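You operate a simulated robot arm through the tools that you are given. There is no shell and no other tool. Be economical: measure what you need, move in short steps, check, and stop when the job is done.

You are at the controls of a simulated robot arm. One attempt, no reset.

Task
Let the hot plate cool and rub the glue smear off it.
Fine: switch it off, move its heel lift to the dark board, wait till the red lamp is out, use the felt block and set it back. Set down upright: felt block. What is to be rubbed or washed off counts as gone when no trace of it is left.
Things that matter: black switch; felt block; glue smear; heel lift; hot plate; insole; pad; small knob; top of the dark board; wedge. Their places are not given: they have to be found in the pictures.

Only the result counts: the job must be done as asked and must still hold three seconds after the hand-in. Knocking over, shifting, dropping, spilling or breaking anything else fails it.

Robot
A 7-joint arm with a two-finger parallel gripper, fixed in place. Base frame: the origin is at the foot of the arm, x ahead of it, y to its left, z up; the work surface is at about z = 0.869. Units: m, degrees, N and s.
With the tool pointing down near the work surface it reaches from about 0.3 to 0.7 m from the base axis. Its first joint turns from -66.0 to 66.0 degrees. Payload 1.57 kg.
Tool frame: the origin (TCP) lies between the finger pads and is the grasp point; the fingertips stand 0.03 m ahead of it; z points along the fingers, y is the line along which they close. The gripper opens to 0.11 m. The fingers are 0.024 m wide and 0.012 m thick; the gripper's body (0.048 by 0.112 m) begins 0.078 m behind the TCP.
Orientation is told as [roll, pitch, yaw] about the base's x, y, z axes, in that order, counted from this pose: with the fingers straight down and closing along the base's y, the tool's x points along the base's -x, its y along +y and its z along -z.

Tools
- The arm moves only by the tool drive_tool. Its argument "plan" is a list of rows, each an object (a shift or turn left out is 0, a gripper value left out holds the last) with "travel": the shift along the tool's x, y, z in units of 40 mm (1.0 is 40 mm), a list of three; "rotation": the turn, a rotation vector about the tool's x, y, z in units of 5 degrees (1.0 is 5 degrees), a list of three; "hand": the opening, from 0 (shut) to 1 (fully open). In form: [{"travel": [x, y, z], "rotation": [rx, ry, rz], "hand": hand}, ...]. A call has 1 to 20 rows; each row shifts and turns the commanded pose from where the row before left it, along the tool's axes as they then stand. A call with a number of a shift or a turn outside -1 to 1 is refused whole. Rows are played at 5 a second. More than 0.05 m and 8.6 degrees between two rows, or a gripper value outside its range, and nothing of the call is played. A pose out of reach is approached as far as the arm can. The call stops where the force on the tool passes 40 N (or 10 N more than at its start, if that is more) or the arm is blocked; 0.2 s more then pass. The fingers move at their own pace (about 0.108 m/s each) and stop on an object; they squeeze with about 42 N. The grip force told is the motor's: it shows also when the fingers shut on nothing. Time passes only in rows, and 0.2 s behind the last, so rows that do not move let the fingers close. The reply holds the time, the measured pose of the TCP, the force on the tool along the base axes, the opening and the grip force, in the units named above and with some noise, with the torque about the TCP (base axes, N m) and any sound that the robot's microphone picked up, and new pictures: "pictures" is both (left out), scene, wrist or none.
- Cameras (640 x 400 px; columns grow to the right, rows downward): "scene" is fixed at [0.1733, -0.3684, 1.4127]; the picture's right is [0.80, -0.60, 0.00], its down [-0.29, -0.39, -0.87] and it looks along [0.53, 0.70, -0.49] (base axes); focal length 231 px, centre (320, 200). "wrist" rides on the gripper at [0.07, 0.016, -0.141] in the tool frame; the picture's right is [-0.23, 0.97, 0.00], its down [-0.86, -0.20, -0.48] and it looks along [-0.47, -0.11, 0.88] (tool axes); focal length 222 px, centre (320, 200).
- measure_at(camera, pixels): for up to 12 pixels [column, row] of the newest picture of that camera ("zoom" is the newest enlarged one), the place [x, y, z] in the base frame of the surface seen there, good to about 0.003 m, but the place of the scene camera against the robot may be out by one fixed shift of up to 0.025 m in any direction. It takes no simulated time.
- close_up(camera, box): a new picture of the part [left, top, right, bottom] of that camera's present view, enlarged. It takes no simulated time.
- job_done(): hands the job in; it is judged then, once.

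Go step by step. Measure first, check grasps and placings, and put right what went wrong. The budget is 80 turns and 200 pictures, counting those below and the enlarged ones. Unless the task says otherwise, let go and move clear before handing in, and close with one line.

The tools are called by a JSON object that holds its "method" and its "body". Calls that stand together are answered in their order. drive_tool: Moves the arm, as the interface text tells. Its arguments: {"type":"object","properties":{"plan":{"type":"array","items":{"type":"object","properties":{"travel":{"type":"array","items":{"type":"number"}},"rotation":{"type":"array","items":{"type":"number"}},"hand":{"type":"number"}}}},"pictures":{"type":"string","enum":["both","scene","wrist","none"]}},"required":["plan"]} The other tools are called the same way: measure_at (camera, pixels) gives the place of the surface under pixels of a picture; close_up (camera, box) takes an enlarged picture of a part of a camera's view; job_done () hands the job in.

At the start:

```text
t: 0.0
tool_pos: [0.3613, 0.0451, 1.271]
tcp_rot: [0.1, -0.1, -0.1]
wrist_force: [0.1, 0.8, -0.8]
wrist_torque: [0.04, -0.02, 0.0]
grip_width: 0.11
gripper_force: 0.1
```

scene: 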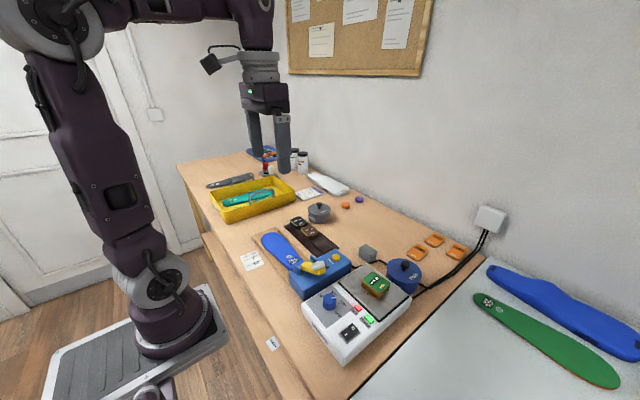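
wrist: 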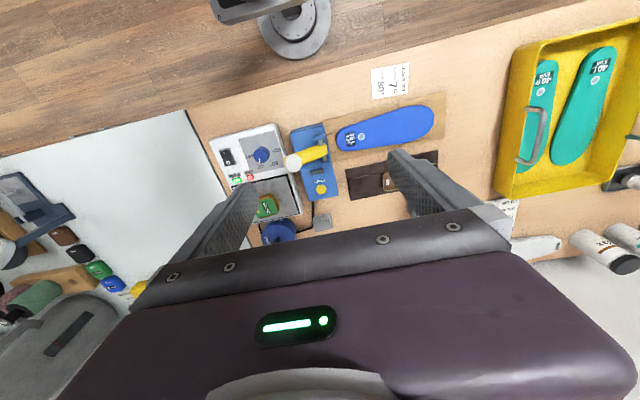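

The scene shows the hot plate around (355,310) with a green heel lift on it at (376,285). I'll take close-ups to identify the parts.

{"method": "close_up", "body": {"camera": "scene", "box": [290, 230, 450, 370]}}

{"method": "close_up", "body": {"camera": "scene", "box": [230, 180, 390, 280]}}

{"method": "close_up", "body": {"camera": "wrist", "box": [200, 90, 460, 250]}}

```text
2.86 times, centred on (370, 300) of scene
```

zoom: 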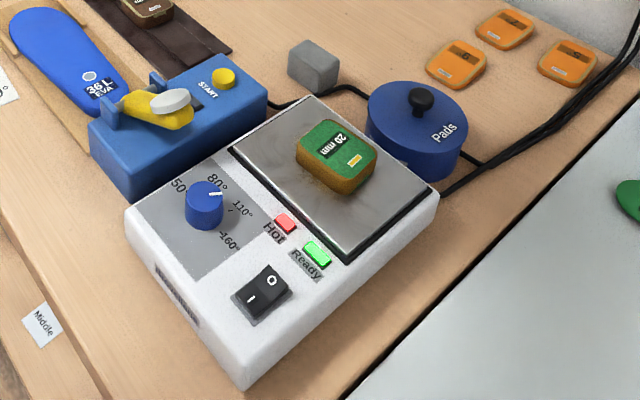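

```text
4.00 times, centred on (310, 230) of scene
```

zoom: 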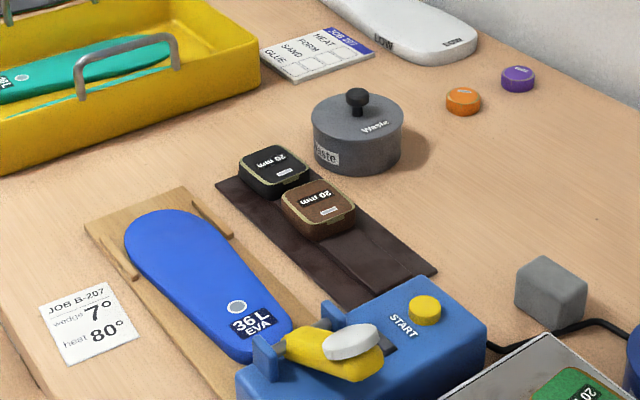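

```text
2.46 times, centred on (330, 170) of wrist
```

zoom: 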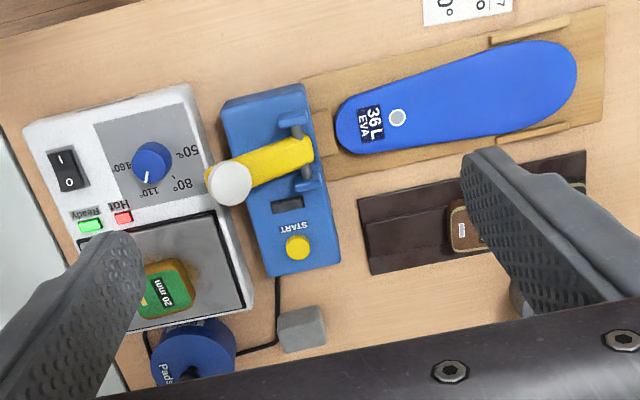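

The felt block seems to be the grey block at (368,254). The dark board is at (310,235) with two lifts already on it, and the rocker is at (350,332). I'll measure these with both cameras to find the offset between them.

{"method": "close_up", "body": {"camera": "scene", "box": [320, 300, 400, 350]}}

{"method": "measure_at", "body": {"camera": "scene", "pixels": [[376, 282], [368, 250], [330, 298], [347, 335], [354, 328], [362, 320], [322, 243], [338, 247], [325, 257], [318, 205], [405, 260], [366, 270]]}}

{"method": "measure_at", "body": {"camera": "wrist", "pixels": [[266, 206], [321, 220], [261, 155], [225, 154], [228, 161], [365, 181], [322, 189], [358, 198], [348, 172], [280, 228], [285, 190], [390, 183]]}}

```text
8.00 times, centred on (360, 325) of scene
```

zoom: 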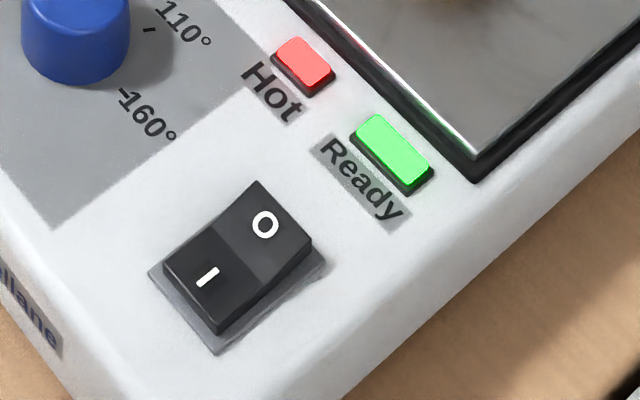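

```text
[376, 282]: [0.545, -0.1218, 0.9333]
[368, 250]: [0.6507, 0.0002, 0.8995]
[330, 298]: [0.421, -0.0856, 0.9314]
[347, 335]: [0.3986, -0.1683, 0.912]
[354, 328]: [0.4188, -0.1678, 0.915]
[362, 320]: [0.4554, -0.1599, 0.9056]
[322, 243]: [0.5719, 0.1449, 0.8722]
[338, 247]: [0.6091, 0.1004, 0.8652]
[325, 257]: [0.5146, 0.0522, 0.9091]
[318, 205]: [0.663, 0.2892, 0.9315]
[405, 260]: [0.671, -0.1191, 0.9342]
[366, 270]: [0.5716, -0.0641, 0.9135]
```

```text
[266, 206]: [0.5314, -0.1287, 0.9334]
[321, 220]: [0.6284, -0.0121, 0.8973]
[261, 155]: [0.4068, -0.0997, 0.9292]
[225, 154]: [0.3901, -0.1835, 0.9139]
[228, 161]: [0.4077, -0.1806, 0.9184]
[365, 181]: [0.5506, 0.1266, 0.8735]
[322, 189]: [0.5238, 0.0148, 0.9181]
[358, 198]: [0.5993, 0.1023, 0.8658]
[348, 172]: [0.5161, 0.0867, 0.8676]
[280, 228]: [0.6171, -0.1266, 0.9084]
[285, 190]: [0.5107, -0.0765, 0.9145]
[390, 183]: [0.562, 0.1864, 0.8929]
```

The wrist readings agree with the scene camera apart from a shift of about (0.014, 0.013). I'll close the fingers and move above the switch for a closer look.

{"method": "drive_tool", "body": {"plan": [{"travel": [-0.1, -0.8, 0.7], "hand": 0}, {"travel": [-0.1, -0.8, 0.7]}, {"travel": [-0.1, -0.8, 0.7]}, {"travel": [-0.1, -0.8, 0.7]}, {"travel": [-0.1, -0.8, 0.7]}, {"travel": [-0.1, -0.8, 0.7]}, {"travel": [-0.1, -0.8, 0.7]}, {"travel": [0, 0, 0]}, {"travel": [0, 0, 0]}]}}

```text
t: 2.0
tool_pos: [0.3906, -0.1776, 1.0737]
tcp_rot: [0.1, 0.1, 0.0]
wrist_force: [1.3, 0.1, 1.0]
wrist_torque: [-0.02, -0.01, -0.02]
grip_width: 0.0001
gripper_force: 21.3
```

scene: 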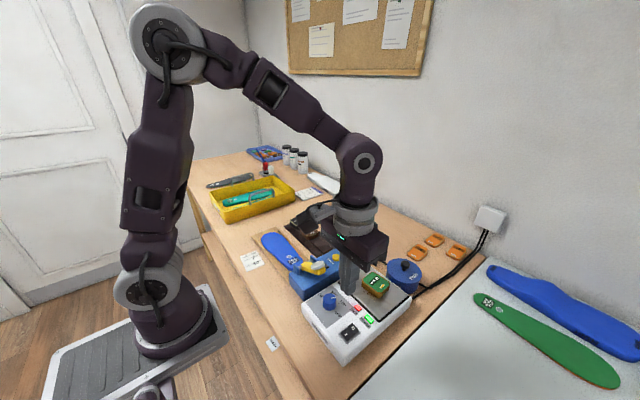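
wrist: 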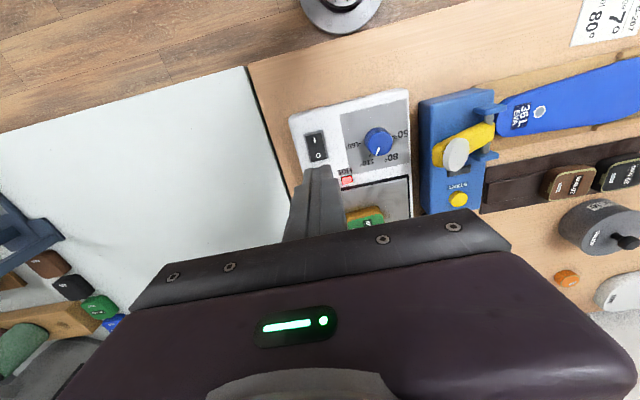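

The wrist view now shows the switch at (317,147). I'll measure its ends precisely.

{"method": "close_up", "body": {"camera": "wrist", "box": [280, 80, 440, 240]}}

{"method": "measure_at", "body": {"camera": "wrist", "pixels": [[314, 136], [316, 142], [317, 148], [318, 154], [319, 158], [320, 162], [309, 155], [326, 155], [365, 213], [408, 178], [378, 138], [409, 215]]}}

```text
2.50 times, centred on (360, 160) of wrist
```

zoom: 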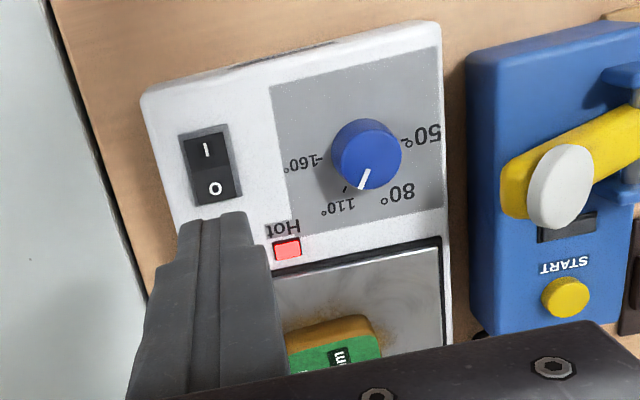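

```text
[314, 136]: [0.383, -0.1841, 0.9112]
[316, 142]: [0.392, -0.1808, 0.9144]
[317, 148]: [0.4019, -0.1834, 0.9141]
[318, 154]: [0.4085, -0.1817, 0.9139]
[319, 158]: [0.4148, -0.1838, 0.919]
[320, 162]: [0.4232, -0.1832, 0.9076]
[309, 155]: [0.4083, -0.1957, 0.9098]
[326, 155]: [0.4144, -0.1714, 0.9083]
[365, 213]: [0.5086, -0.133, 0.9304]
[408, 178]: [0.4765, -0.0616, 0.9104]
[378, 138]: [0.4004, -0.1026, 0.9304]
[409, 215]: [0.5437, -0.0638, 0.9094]
```

The rocker runs from x≈0.381 to 0.419 at y≈-0.183, with the O end raised to 0.919. I'll hover just above the O end.

{"method": "drive_tool", "body": {"plan": [{"travel": [-0.585, -0.135, 0.6]}, {"travel": [0, 0, 0.8]}, {"travel": [0, 0, 0.8]}, {"travel": [0, 0, 0.4]}, {"travel": [0, 0, 0]}]}}

{"method": "close_up", "body": {"camera": "scene", "box": [310, 280, 410, 350]}}

```text
t: 3.2
tool_pos: [0.4142, -0.1845, 0.9702]
tcp_rot: [0.0, -0.1, 0.0]
wrist_force: [-0.3, 0.5, 0.8]
wrist_torque: [-0.02, -0.01, 0.03]
grip_width: 0.0001
gripper_force: 21.5
```

scene: 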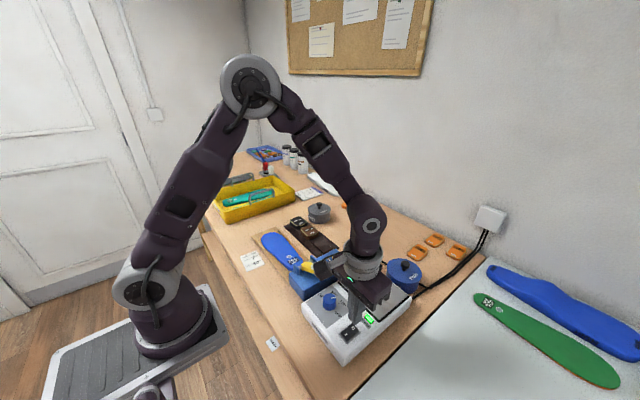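
wrist: 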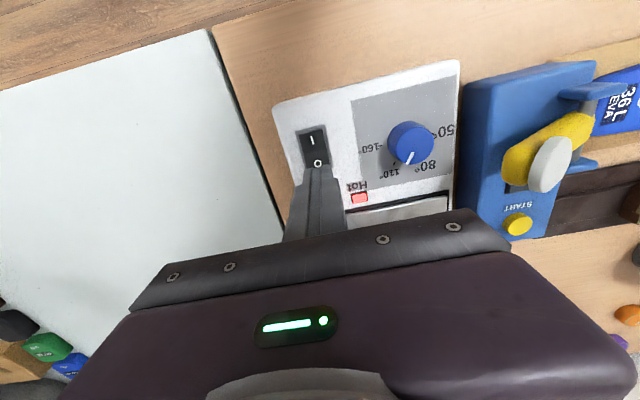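

```text
5.71 times, centred on (360, 315) of scene
```

zoom: 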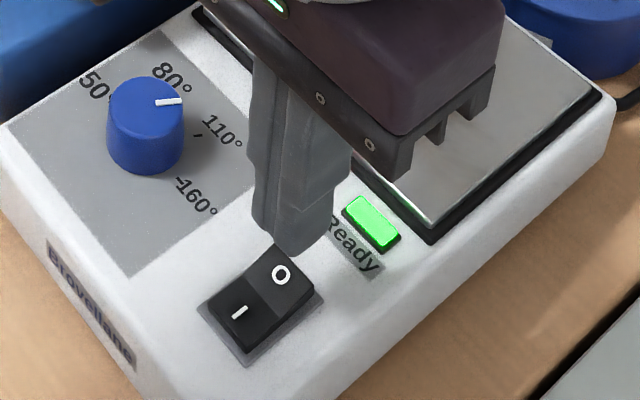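

The tip is about 2 cm above the O end. I'll press down in small steps.

{"method": "drive_tool", "body": {"plan": [{"travel": [0, 0, 0.3]}, {"travel": [0, 0, 0.2]}, {"travel": [0, 0, 0.08]}, {"travel": [0, 0, 0.08]}, {"travel": [0, 0, 0.0]}]}}

{"method": "close_up", "body": {"camera": "scene", "box": [310, 280, 410, 350]}}

```text
t: 4.5
tool_pos: [0.4143, -0.1832, 0.9456]
tcp_rot: [0.0, -0.1, 0.0]
wrist_force: [-2.1, 2.5, 7.6]
wrist_torque: [0.01, 0.16, -0.02]
grip_width: 0.0001
gripper_force: 21.5
stopped in row 5: the force on the tool passed its limit at 42 N (the readings are from after the stop); the commanded pose is now the measured one
```

scene: 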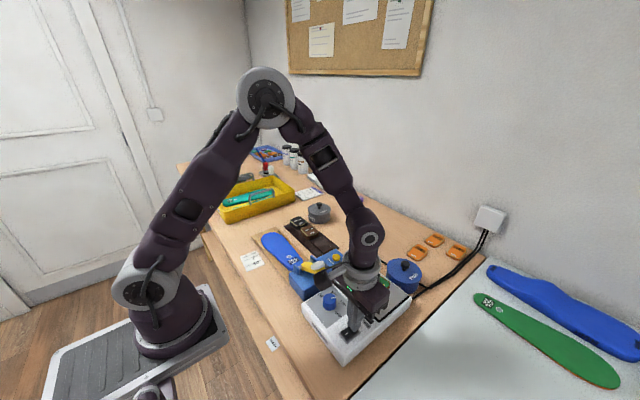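
wrist: 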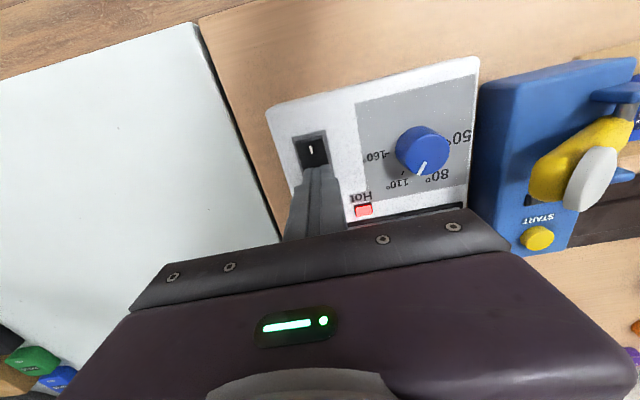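

```text
5.71 times, centred on (360, 315) of scene
```

zoom: 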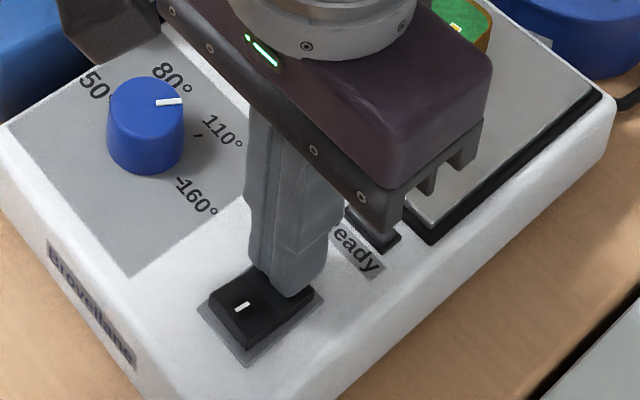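

The green Ready lamp is out and the rocker has flipped, so the plate is off. I'll rise and look at the lift and the board with the fingers open.

{"method": "drive_tool", "body": {"plan": [{"travel": [0, 0, -1]}, {"travel": [0, 0, -1]}, {"travel": [0, 0.6, -1], "hand": 1}, {"travel": [0, 0.6, -1]}, {"travel": [0.5, 0.6, -0.8]}, {"travel": [0.5, 0.6, 0]}, {"travel": [0, 0, 0]}]}}

{"method": "close_up", "body": {"camera": "wrist", "box": [240, 80, 400, 240]}}

{"method": "close_up", "body": {"camera": "scene", "box": [320, 230, 440, 350]}}

```text
t: 6.0
tool_pos: [0.3726, -0.0867, 1.1356]
tcp_rot: [-0.1, -0.3, 0.0]
wrist_force: [0.5, 0.9, -0.7]
wrist_torque: [0.01, -0.02, 0.0]
grip_width: 0.1097
gripper_force: 0.1
```

scene: 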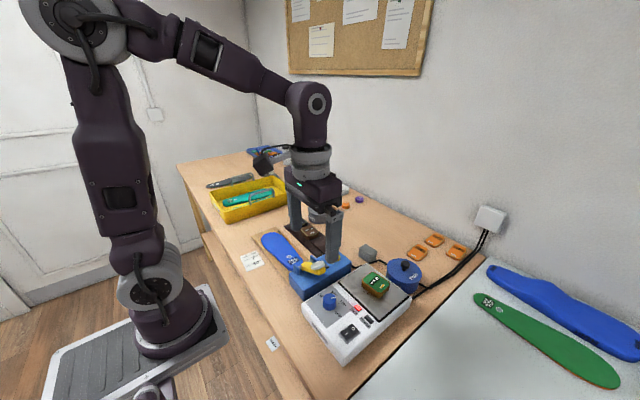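
wrist: 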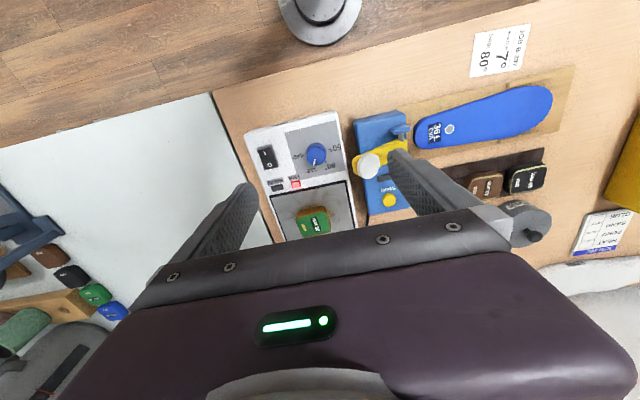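

```text
2.50 times, centred on (320, 160) of wrist
```

zoom: 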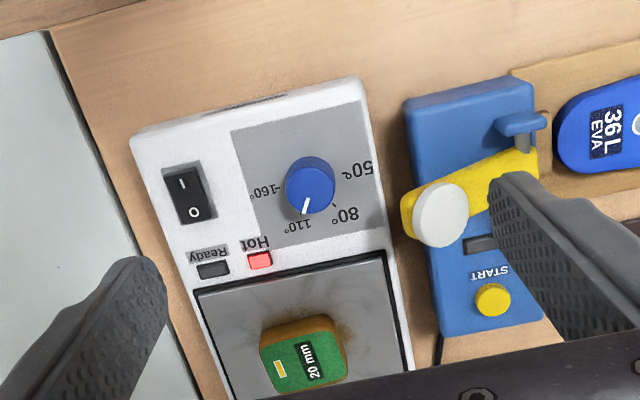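

```text
3.33 times, centred on (380, 290) of scene
```

zoom: 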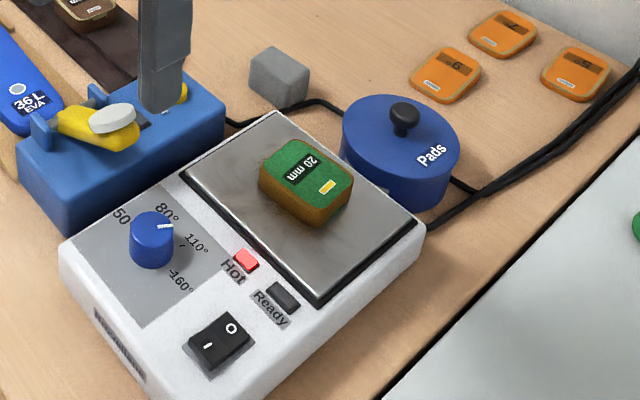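

The switch is off and the Hot lamp is still lit. I'll measure the lift's outline, the board's free end and the felt block.

{"method": "measure_at", "body": {"camera": "zoom", "pixels": [[297, 143], [347, 177], [330, 206], [265, 166], [305, 175], [273, 188], [327, 220], [280, 48], [252, 52], [305, 70], [278, 75], [280, 95]]}}

{"method": "measure_at", "body": {"camera": "wrist", "pixels": [[306, 209], [326, 207], [328, 230], [306, 236], [314, 220], [469, 200], [478, 171], [545, 150], [485, 186], [443, 165], [270, 196], [345, 182]]}}

{"method": "close_up", "body": {"camera": "wrist", "box": [420, 120, 560, 240]}}

```text
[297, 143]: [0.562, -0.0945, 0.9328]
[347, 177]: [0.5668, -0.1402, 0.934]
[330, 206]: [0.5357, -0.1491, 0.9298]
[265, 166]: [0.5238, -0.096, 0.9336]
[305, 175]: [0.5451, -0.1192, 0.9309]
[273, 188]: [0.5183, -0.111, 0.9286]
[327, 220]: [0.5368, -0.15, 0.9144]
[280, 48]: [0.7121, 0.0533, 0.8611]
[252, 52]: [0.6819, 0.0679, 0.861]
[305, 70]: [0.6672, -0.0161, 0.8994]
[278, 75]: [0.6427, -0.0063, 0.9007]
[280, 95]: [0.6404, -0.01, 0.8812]
```

```text
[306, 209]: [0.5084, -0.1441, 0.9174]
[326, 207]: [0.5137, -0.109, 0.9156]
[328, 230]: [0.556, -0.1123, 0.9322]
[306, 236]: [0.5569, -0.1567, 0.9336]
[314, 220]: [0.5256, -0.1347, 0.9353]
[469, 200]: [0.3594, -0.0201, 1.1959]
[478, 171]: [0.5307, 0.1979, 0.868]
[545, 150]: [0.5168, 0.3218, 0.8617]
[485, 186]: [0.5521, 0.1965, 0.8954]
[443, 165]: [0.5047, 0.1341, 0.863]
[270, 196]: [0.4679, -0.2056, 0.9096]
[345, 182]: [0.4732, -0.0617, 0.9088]
```

```text
3.33 times, centred on (490, 180) of wrist
```

zoom: 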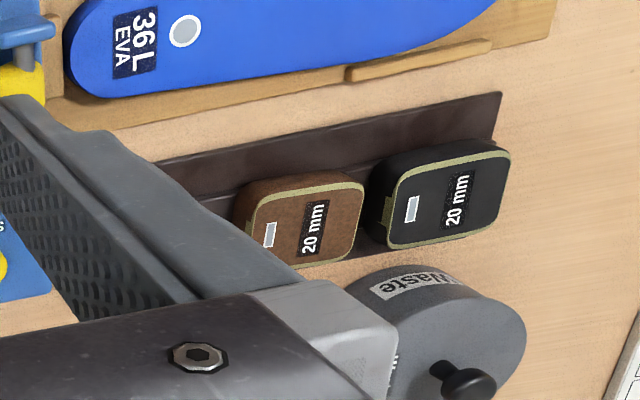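

The lift's top is centred near (0.534,-0.133), about 40×48 mm, and aligned with the axes. I'll look at the board from above before grasping.

{"method": "drive_tool", "body": {"plan": [{"travel": [0, 1, 0]}, {"travel": [0, 1, 0]}, {"travel": [0, 1, 0]}, {"travel": [0, 1, 0]}, {"travel": [0, 0.8, 0]}, {"travel": [0, 0, 0]}], "pictures": "wrist"}}

{"method": "close_up", "body": {"camera": "wrist", "box": [230, 100, 430, 240]}}

```text
t: 7.5
tool_pos: [0.3745, 0.1049, 1.1363]
tcp_rot: [0.0, -0.2, 0.1]
wrist_force: [-0.3, -0.4, 0.1]
wrist_torque: [0.01, -0.01, 0.03]
grip_width: 0.1099
gripper_force: 0.1
```

wrist: 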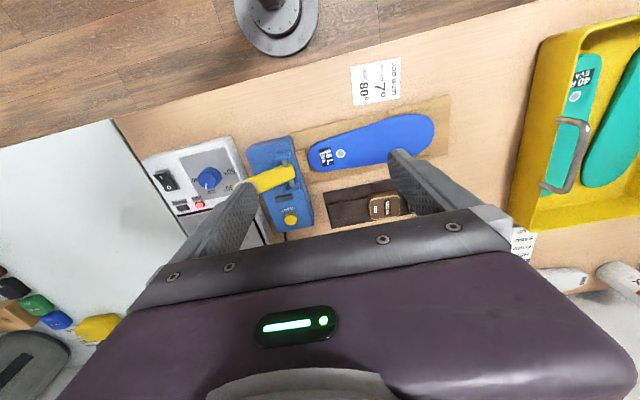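

```text
2.86 times, centred on (330, 170) of wrist
```

zoom: 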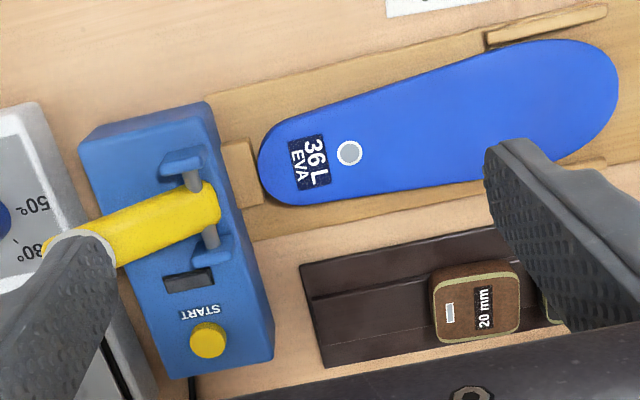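

{"method": "measure_at", "body": {"camera": "zoom", "pixels": [[303, 266], [325, 364], [480, 232], [314, 300], [420, 275], [370, 325], [340, 335], [436, 290], [440, 340], [518, 285], [500, 270], [375, 285]]}}

{"method": "measure_at", "body": {"camera": "wrist", "pixels": [[313, 228], [323, 220], [310, 192], [300, 185], [326, 186], [290, 140]]}}

```text
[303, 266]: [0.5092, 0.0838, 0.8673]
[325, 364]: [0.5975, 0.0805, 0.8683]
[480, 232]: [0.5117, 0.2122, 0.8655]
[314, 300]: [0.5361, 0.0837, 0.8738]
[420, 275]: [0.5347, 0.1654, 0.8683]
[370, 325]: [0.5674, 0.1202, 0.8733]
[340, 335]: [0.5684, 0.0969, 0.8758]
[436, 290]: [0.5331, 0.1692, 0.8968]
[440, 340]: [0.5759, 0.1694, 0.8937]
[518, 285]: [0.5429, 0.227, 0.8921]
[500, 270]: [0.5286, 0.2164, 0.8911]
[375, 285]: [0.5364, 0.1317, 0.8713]
```

```text
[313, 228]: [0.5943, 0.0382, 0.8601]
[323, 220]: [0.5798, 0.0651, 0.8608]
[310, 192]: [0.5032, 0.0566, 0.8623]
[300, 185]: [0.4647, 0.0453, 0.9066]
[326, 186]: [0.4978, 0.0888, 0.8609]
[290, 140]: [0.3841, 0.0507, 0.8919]
```

The board's free area is x 0.51–0.60, y 0.083–0.169, so I'll aim the lift at about (0.554, 0.117). Next I move above the lift on the plate.

{"method": "drive_tool", "body": {"plan": [{"travel": [-0.5, -0.744, 0.2]}, {"travel": [-0.5, -0.744, 0.2]}, {"travel": [-0.5, -0.744, 0.2]}, {"travel": [-0.5, -0.744, 0.2]}, {"travel": [-0.5, -0.744, 0.2]}, {"travel": [-0.5, -0.744, 0.2]}, {"travel": [-0.5, -0.744, 0.2]}, {"travel": [-0.5, -0.744, 0.2]}, {"travel": [0, 0, 0]}]}}

{"method": "close_up", "body": {"camera": "scene", "box": [320, 230, 440, 350]}}

{"method": "close_up", "body": {"camera": "wrist", "box": [200, 120, 440, 280]}}

```text
t: 9.4
tool_pos: [0.5331, -0.1352, 1.0737]
tcp_rot: [0.0, -0.2, 0.0]
wrist_force: [-0.1, 0.2, 0.6]
wrist_torque: [0.0, -0.01, 0.03]
grip_width: 0.1101
gripper_force: 0.0
```

scene: 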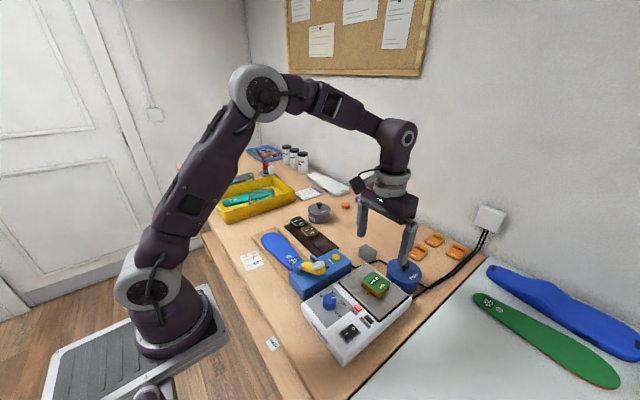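
wrist: 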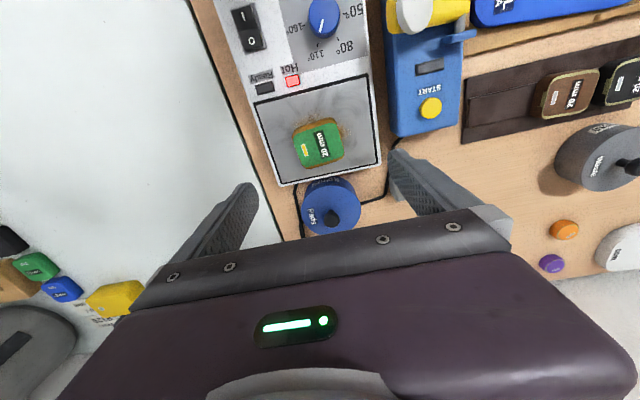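

```text
3.33 times, centred on (380, 290) of scene
```

zoom: 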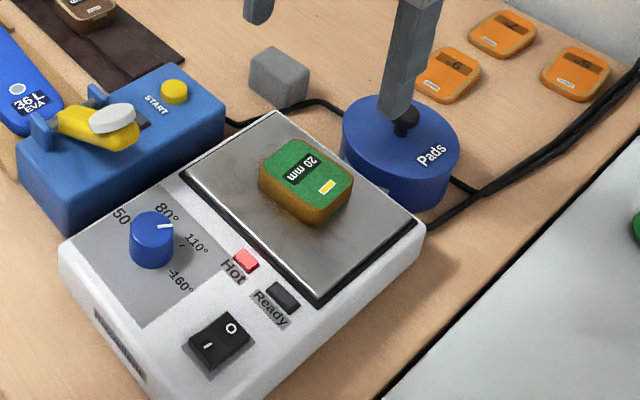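

```text
2.50 times, centred on (320, 200) of wrist
```

zoom: 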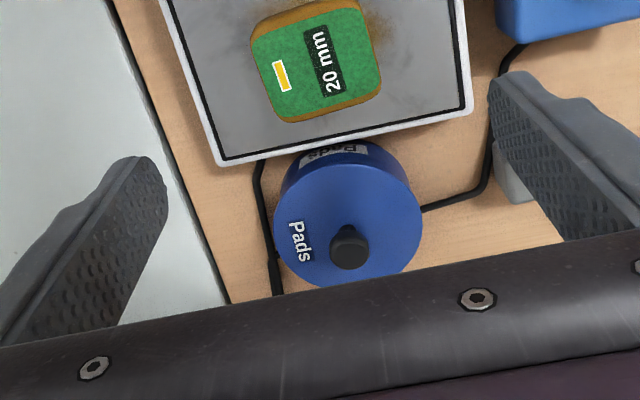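

Clear view of the lift at (318,142) in the wrist picture; I'll measure its edges.

{"method": "measure_at", "body": {"camera": "wrist", "pixels": [[302, 132], [343, 123], [345, 158], [312, 168], [318, 145], [297, 140], [308, 164], [350, 150], [262, 125], [369, 100], [290, 180], [378, 160]]}}

{"method": "close_up", "body": {"camera": "wrist", "box": [250, 70, 390, 190]}}

```text
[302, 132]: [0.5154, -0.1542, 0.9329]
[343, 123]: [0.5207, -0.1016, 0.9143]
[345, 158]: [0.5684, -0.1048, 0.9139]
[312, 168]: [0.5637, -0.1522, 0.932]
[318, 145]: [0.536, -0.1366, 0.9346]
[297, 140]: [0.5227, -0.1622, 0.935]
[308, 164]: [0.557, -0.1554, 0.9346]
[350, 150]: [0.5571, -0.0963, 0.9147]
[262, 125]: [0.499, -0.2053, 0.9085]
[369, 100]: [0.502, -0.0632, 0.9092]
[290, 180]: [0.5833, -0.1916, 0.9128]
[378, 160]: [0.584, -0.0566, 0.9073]
```

```text
3.33 times, centred on (320, 130) of wrist
```

zoom: 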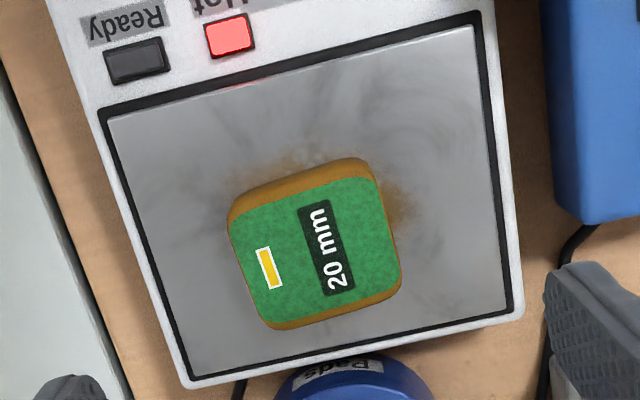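

The lift centre is about (0.540,-0.133), and the brown smear peeks out under its front and right edges. I'll descend and grip.

{"method": "drive_tool", "body": {"plan": [{"travel": [-0.16, 0.05, 1]}, {"travel": [0, 0, 1]}, {"travel": [0, 0, 0.8]}, {"travel": [0, 0, 0.3]}, {"travel": [0, 0, 0], "hand": 0.3}, {"travel": [0, 0, 0], "hand": 0.3}, {"travel": [0, 0, 0], "hand": 0}, {"travel": [0, 0, 0], "hand": 0}]}}

{"method": "close_up", "body": {"camera": "scene", "box": [320, 230, 440, 350]}}

```text
t: 11.2
tool_pos: [0.5401, -0.133, 0.9508]
tcp_rot: [0.0, -0.2, 0.0]
wrist_force: [-0.4, 0.4, -0.6]
wrist_torque: [0.01, 0.0, 0.01]
grip_width: 0.0567
gripper_force: 42.1
```

scene: 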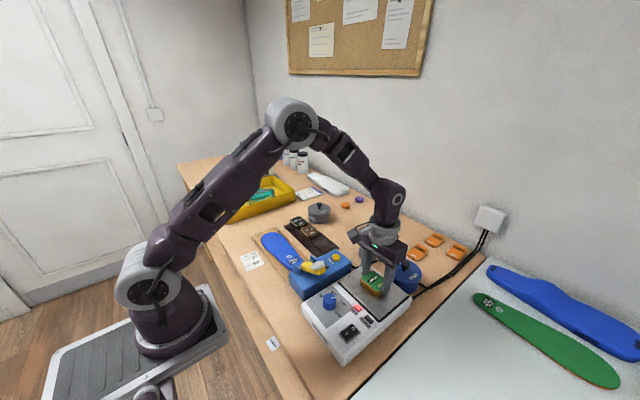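
wrist: 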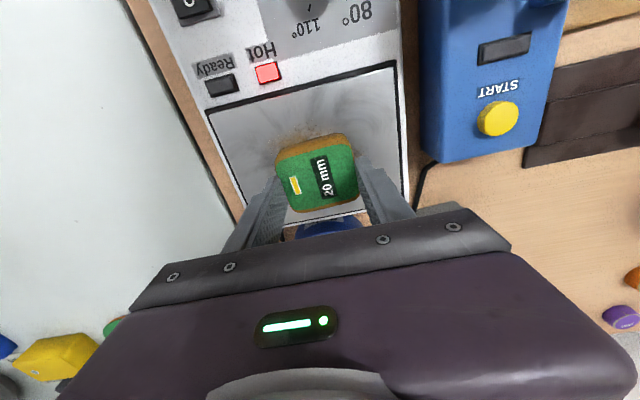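

```text
3.33 times, centred on (380, 290) of scene
```

zoom: 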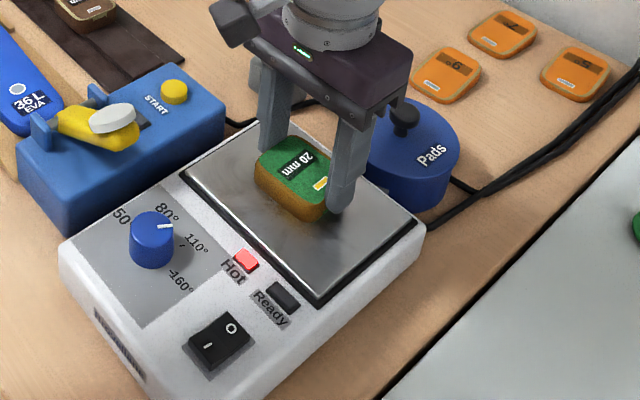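

Gripped at 0.057 m width. I'll lift it and carry it above the board's free end.

{"method": "drive_tool", "body": {"plan": [{"travel": [0, 0, -0.5]}, {"travel": [0, 0, -1]}, {"travel": [0, 0, -1]}, {"travel": [-0.05, 0.9, 0]}, {"travel": [-0.05, 0.9, 0]}, {"travel": [-0.05, 0.9, 0]}, {"travel": [-0.05, 0.9, 0]}, {"travel": [-0.05, 0.9, 0]}, {"travel": [-0.05, 0.9, 0]}, {"travel": [-0.05, 0.85, 0]}, {"travel": [0, 0, 0]}]}}

{"method": "close_up", "body": {"camera": "scene", "box": [320, 230, 440, 350]}}

{"method": "close_up", "body": {"camera": "wrist", "box": [200, 80, 440, 240]}}

```text
t: 13.7
tool_pos: [0.5543, 0.119, 1.0488]
tcp_rot: [-0.1, -0.1, 0.0]
wrist_force: [-0.1, 0.0, 0.0]
wrist_torque: [-0.02, 0.0, 0.03]
grip_width: 0.0564
gripper_force: 42.0
```

scene: 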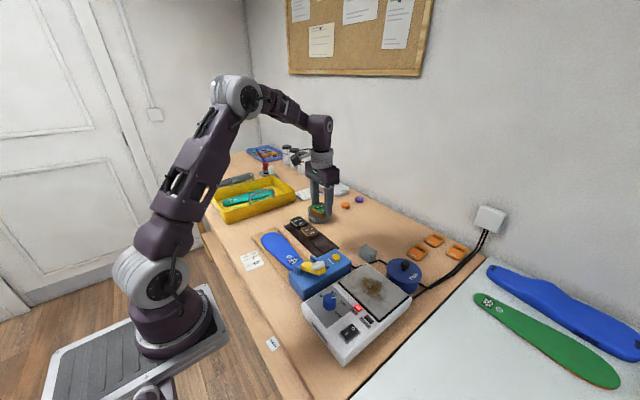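
wrist: 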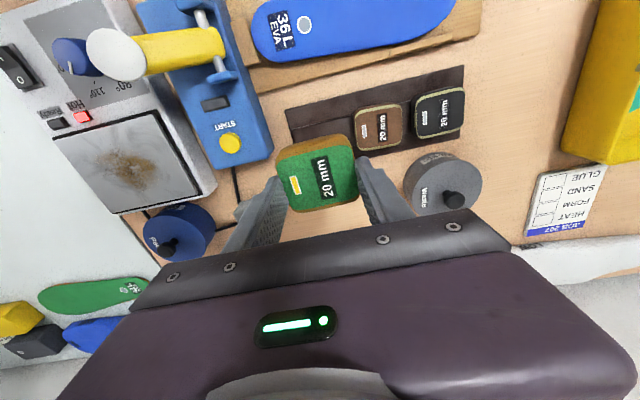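

```text
3.33 times, centred on (380, 290) of scene
```

zoom: 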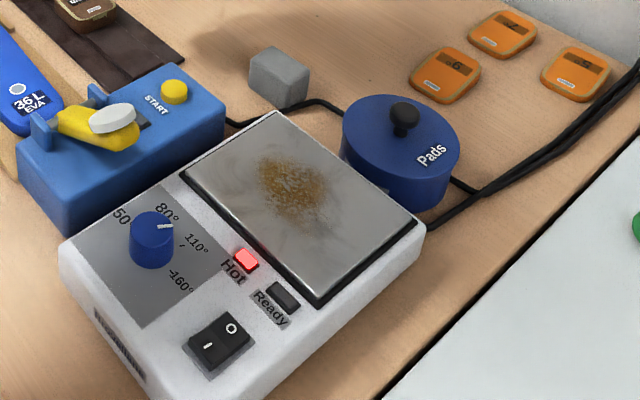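

```text
2.50 times, centred on (320, 160) of wrist
```

zoom: 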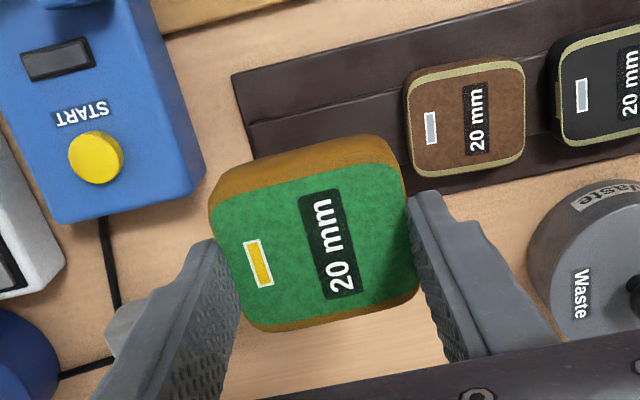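

The smear is now visible on the plate at scene (372,286). I'll re-measure the neighbouring lift's edge and board edge, plus the smear extents, before lowering.

{"method": "measure_at", "body": {"camera": "zoom", "pixels": [[406, 95], [414, 168], [524, 70], [525, 155], [233, 76], [252, 152], [440, 193], [380, 60], [300, 110], [250, 130]]}}

{"method": "measure_at", "body": {"camera": "wrist", "pixels": [[95, 145], [120, 190], [155, 160], [100, 165], [140, 178], [125, 165], [60, 138], [155, 115], [195, 190], [122, 210]]}}

```text
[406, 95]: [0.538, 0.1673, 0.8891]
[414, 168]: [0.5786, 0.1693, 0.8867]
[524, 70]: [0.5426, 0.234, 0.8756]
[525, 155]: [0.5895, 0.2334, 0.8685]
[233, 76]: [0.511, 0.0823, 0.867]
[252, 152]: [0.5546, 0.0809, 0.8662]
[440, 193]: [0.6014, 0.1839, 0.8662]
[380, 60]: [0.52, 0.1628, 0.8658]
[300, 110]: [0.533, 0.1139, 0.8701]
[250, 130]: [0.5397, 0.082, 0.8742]
```

```text
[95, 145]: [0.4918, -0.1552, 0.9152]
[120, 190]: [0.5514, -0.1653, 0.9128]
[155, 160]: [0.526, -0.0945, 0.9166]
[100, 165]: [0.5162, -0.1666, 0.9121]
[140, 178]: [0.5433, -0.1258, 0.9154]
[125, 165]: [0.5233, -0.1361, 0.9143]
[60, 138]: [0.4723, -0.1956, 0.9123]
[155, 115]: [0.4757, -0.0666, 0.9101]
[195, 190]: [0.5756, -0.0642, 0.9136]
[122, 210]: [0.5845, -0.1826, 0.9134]
```

Free span y 0.082–0.168 confirmed. I'll lower to just above the board, then creep down until contact.

{"method": "drive_tool", "body": {"plan": [{"travel": [0, -0.05, 1]}, {"travel": [0, 0, 1]}, {"travel": [0, 0, 0.8]}, {"travel": [0, 0, 0.3]}, {"travel": [0, 0, 0]}]}}

{"method": "close_up", "body": {"camera": "scene", "box": [260, 190, 360, 280]}}

```text
t: 14.8
tool_pos: [0.5541, 0.1172, 0.924]
tcp_rot: [0.1, -0.2, -0.1]
wrist_force: [-0.4, 0.0, 0.4]
wrist_torque: [0.0, -0.03, 0.01]
grip_width: 0.0562
gripper_force: 41.6
```

scene: 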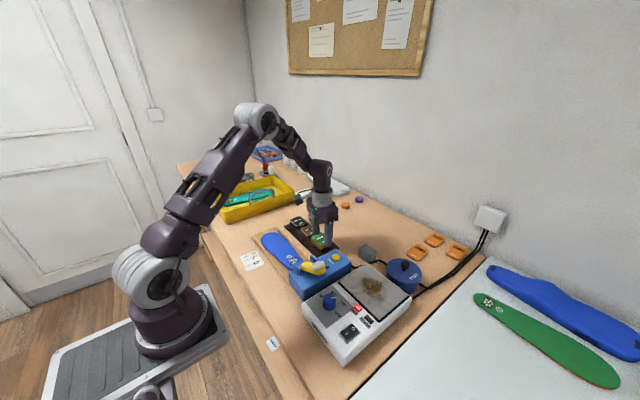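
wrist: 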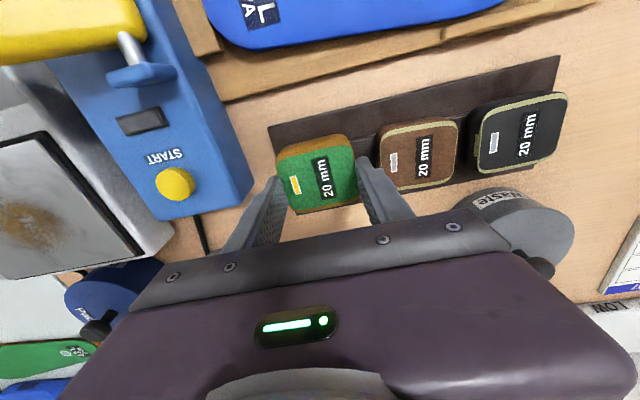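

```text
4.44 times, centred on (310, 235) of scene
```

zoom: 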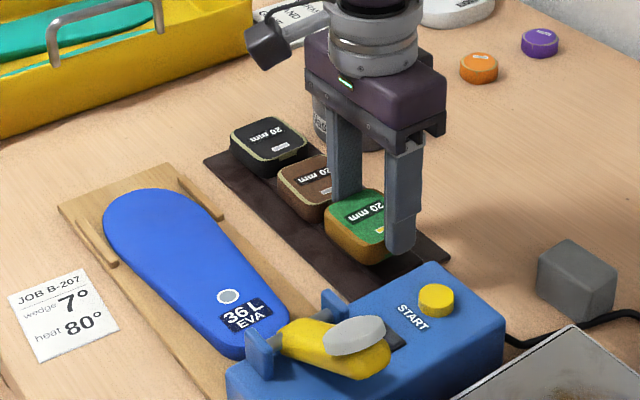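

Well placed and just above the board. I'll creep down.

{"method": "drive_tool", "body": {"plan": [{"travel": [0, 0, 0.05]}, {"travel": [0, 0, 0.05]}, {"travel": [0, 0, 0.05]}, {"travel": [0, 0, 0]}], "pictures": "none"}}

```text
t: 15.8
tool_pos: [0.554, 0.1166, 0.92]
tcp_rot: [-0.1, -0.3, 0.0]
wrist_force: [0.1, -0.4, 0.0]
wrist_torque: [-0.04, 0.0, -0.03]
grip_width: 0.0564
gripper_force: 41.8
```

{"method": "drive_tool", "body": {"plan": [{"travel": [0, 0, 0.04]}, {"travel": [0, 0, 0.04]}, {"travel": [0, 0, 0]}], "pictures": "none"}}

```text
t: 16.6
tool_pos: [0.5547, 0.1158, 0.9157]
tcp_rot: [0.0, -0.2, 0.0]
wrist_force: [-0.2, 0.0, 0.3]
wrist_torque: [-0.03, 0.0, 0.0]
grip_width: 0.0565
gripper_force: 42.1
```

{"method": "drive_tool", "body": {"plan": [{"travel": [0, 0, 0.03]}, {"travel": [0, 0, 0.03]}, {"travel": [0, 0, 0]}], "pictures": "scene"}}

{"method": "close_up", "body": {"camera": "scene", "box": [290, 210, 350, 264]}}

```text
t: 17.4
tool_pos: [0.5539, 0.116, 0.914]
tcp_rot: [0.0, -0.2, 0.0]
wrist_force: [0.2, -0.5, -0.7]
wrist_torque: [-0.02, 0.03, -0.01]
grip_width: 0.0567
gripper_force: 42.0
```

scene: 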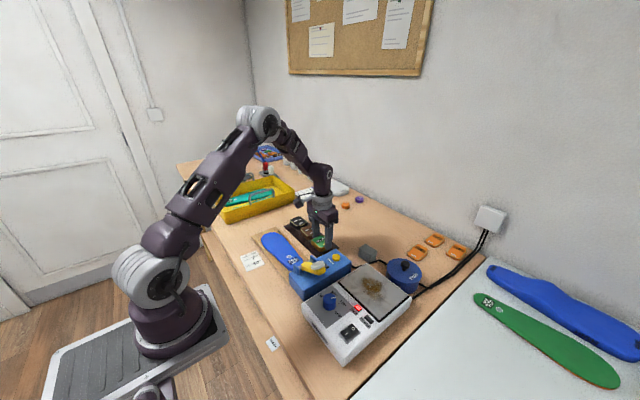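

```text
7.41 times, centred on (320, 237) of scene
```

zoom: 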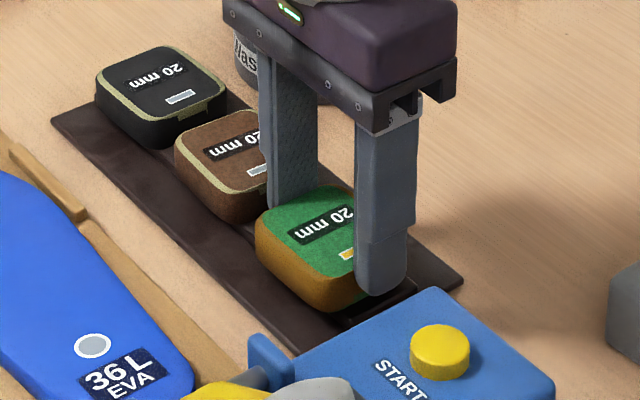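

Very near the board but no contact force yet; continuing down in 1 mm steps.

{"method": "drive_tool", "body": {"plan": [{"travel": [0, 0, 0.03]}, {"travel": [0, 0, 0.03]}, {"travel": [0, 0, 0]}], "pictures": "none"}}

```text
t: 18.2
tool_pos: [0.5541, 0.1175, 0.911]
tcp_rot: [0.0, -0.2, 0.1]
wrist_force: [1.3, -1.2, -0.8]
wrist_torque: [0.0, 0.01, 0.0]
grip_width: 0.0563
gripper_force: 41.8
```

{"method": "drive_tool", "body": {"plan": [{"travel": [0, 0, 0.03]}, {"travel": [0, 0, 0.03]}, {"travel": [0, 0, 0]}], "pictures": "none"}}

```text
t: 19.1
tool_pos: [0.5548, 0.1167, 0.9095]
tcp_rot: [-0.1, -0.3, 0.0]
wrist_force: [-1.2, 0.4, 17.3]
wrist_torque: [0.0, 0.11, 0.06]
grip_width: 0.0562
gripper_force: 41.8
```

Contact at 17 N. I'll release with a small opening, rise, and check.

{"method": "drive_tool", "body": {"plan": [{"travel": [0, 0, -0.03], "hand": 0.63}, {"travel": [0, 0, 0]}, {"travel": [0, 0, -0.5]}, {"travel": [0, 0, -1]}, {"travel": [0, 0, -1]}, {"travel": [0, -0.8, -0.8]}, {"travel": [0, -1, 0]}, {"travel": [0, -1, 0]}, {"travel": [0, -0.2, 0]}]}}

{"method": "close_up", "body": {"camera": "scene", "box": [280, 200, 440, 350]}}

{"method": "close_up", "body": {"camera": "wrist", "box": [200, 60, 520, 240]}}

```text
t: 21.1
tool_pos: [0.5537, -0.0026, 1.0421]
tcp_rot: [-0.1, -0.2, 0.1]
wrist_force: [0.3, -0.1, 0.3]
wrist_torque: [-0.02, 0.02, 0.04]
grip_width: 0.0693
gripper_force: 0.1
```

scene: 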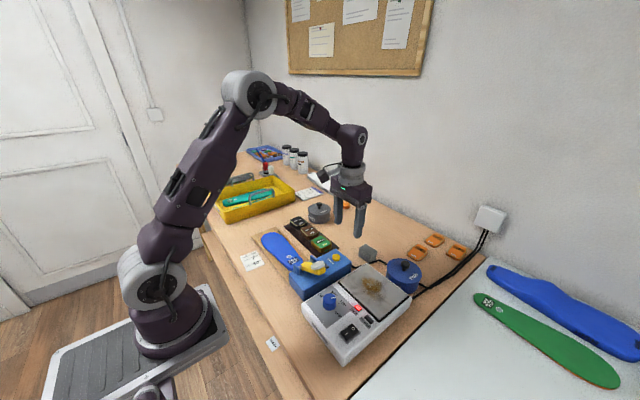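
wrist: 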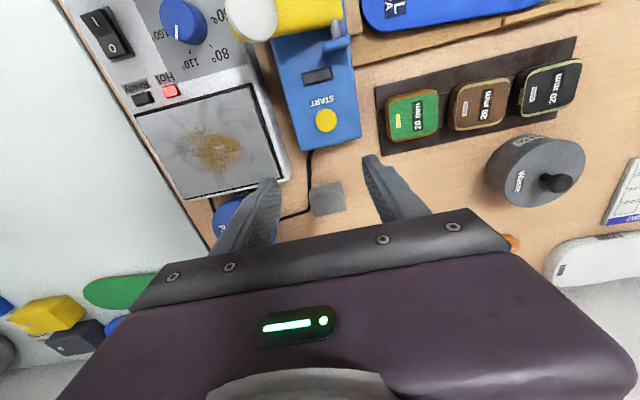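

```text
2.67 times, centred on (360, 275) of scene
```

zoom: 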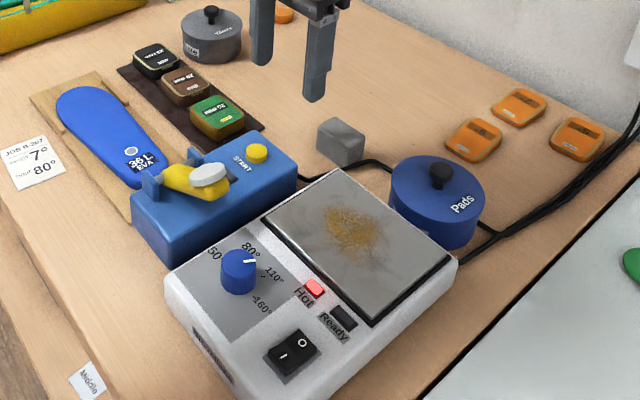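

```text
2.00 times, centred on (360, 150) of wrist
```

zoom: 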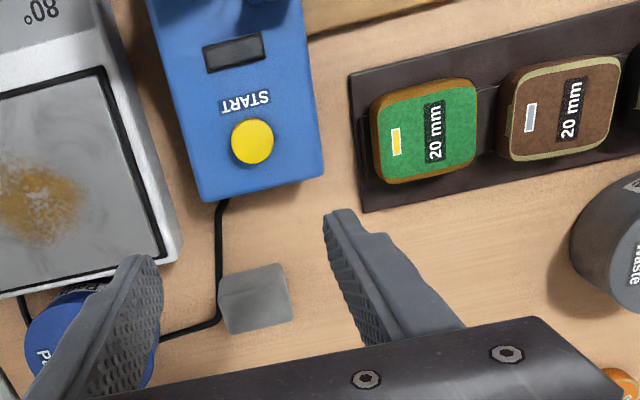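

The lift sits on the board, and the Hot lamp is still lit. I'll examine and measure the grey block at wrist (327,199).

{"method": "close_up", "body": {"camera": "wrist", "box": [290, 170, 360, 225]}}

{"method": "close_up", "body": {"camera": "scene", "box": [345, 235, 395, 270]}}

{"method": "measure_at", "body": {"camera": "wrist", "pixels": [[311, 197], [340, 192], [345, 208], [315, 215], [328, 203], [311, 190], [339, 184], [325, 192]]}}

{"method": "measure_at", "body": {"camera": "scene", "pixels": [[368, 245], [376, 252], [369, 256], [360, 248], [360, 255], [369, 263], [376, 259], [368, 250]]}}

```text
7.27 times, centred on (325, 198) of wrist
```

zoom: 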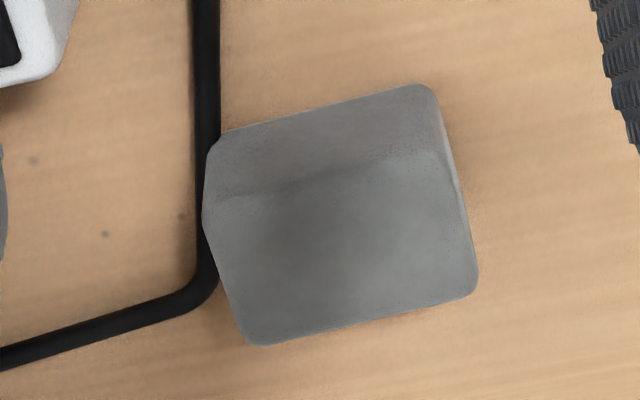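

```text
11.43 times, centred on (370, 252) of scene
```

zoom: 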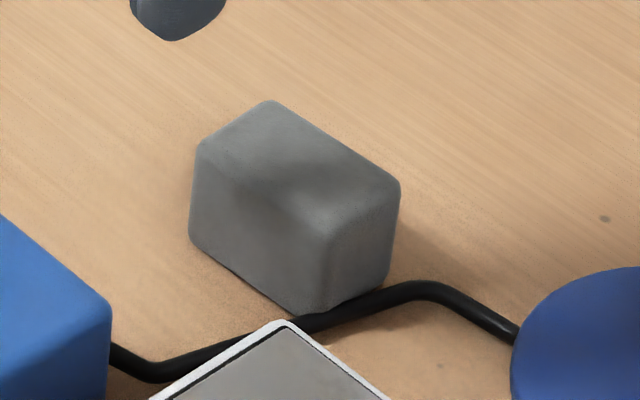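

```text
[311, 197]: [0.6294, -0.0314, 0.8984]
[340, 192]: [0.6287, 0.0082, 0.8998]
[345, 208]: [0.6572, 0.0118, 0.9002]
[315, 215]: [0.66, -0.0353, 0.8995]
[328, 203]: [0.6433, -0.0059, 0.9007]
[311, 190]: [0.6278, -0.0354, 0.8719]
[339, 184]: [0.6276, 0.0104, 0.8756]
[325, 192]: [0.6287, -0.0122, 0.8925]
```

```text
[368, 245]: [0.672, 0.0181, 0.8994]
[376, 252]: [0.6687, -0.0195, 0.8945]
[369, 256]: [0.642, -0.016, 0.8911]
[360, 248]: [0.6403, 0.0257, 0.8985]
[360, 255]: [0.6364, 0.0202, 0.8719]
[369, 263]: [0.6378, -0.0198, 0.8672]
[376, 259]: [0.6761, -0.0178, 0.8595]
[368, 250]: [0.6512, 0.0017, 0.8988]
```

The block is about 34×48×33 mm, centred at (0.643,-0.012), next to the cable. I'll hover above it with the fingers part open and wait for the lamp.

{"method": "drive_tool", "body": {"plan": [{"travel": [-0.75, -0.08, 0], "hand": 0.7}, {"travel": [-0.75, -0.08, 0]}, {"travel": [-0.73, -0.08, 0.4]}, {"travel": [0, 0, 0]}, {"travel": [0, 0, 0]}, {"travel": [0, 0, 0]}, {"travel": [0, 0, 0]}, {"travel": [0, 0, 0]}, {"travel": [0, 0, 0]}, {"travel": [0, 0, 0]}, {"travel": [0, 0, 0]}, {"travel": [0, 0, 0]}, {"travel": [0, 0, 0]}, {"travel": [0, 0, 0]}, {"travel": [0, 0, 0]}, {"travel": [0, 0, 0]}, {"travel": [0, 0, 0]}, {"travel": [0, 0, 0]}, {"travel": [0, 0, 0]}, {"travel": [0, 0, 0]}]}}

{"method": "close_up", "body": {"camera": "wrist", "box": [200, 60, 440, 240]}}

```text
t: 25.2
tool_pos: [0.6432, -0.0133, 1.0264]
tcp_rot: [0.0, -0.2, 0.0]
wrist_force: [0.8, -0.4, 0.2]
wrist_torque: [0.01, -0.01, -0.02]
grip_width: 0.077
gripper_force: 0.0
```

scene: 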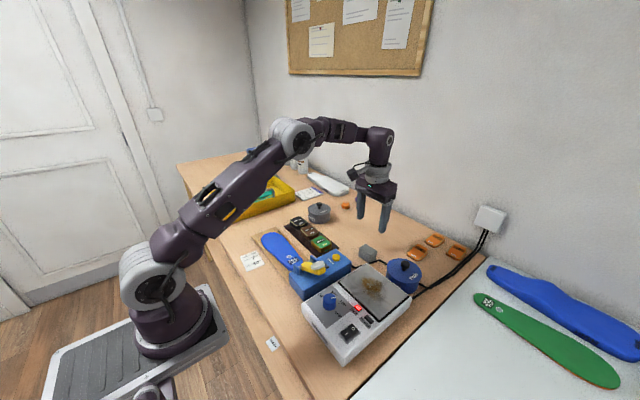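
wrist: 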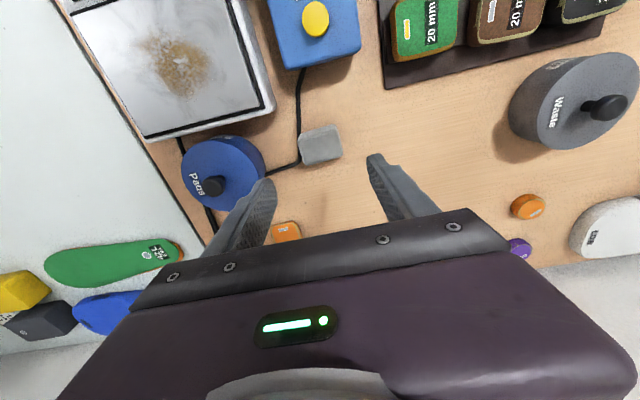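

```text
2.22 times, centred on (320, 150) of wrist
```

zoom: 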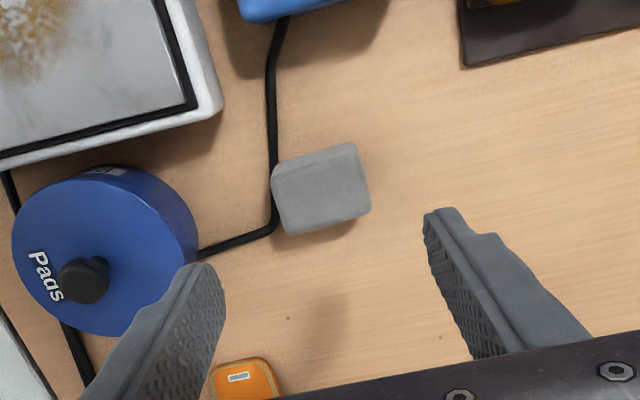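

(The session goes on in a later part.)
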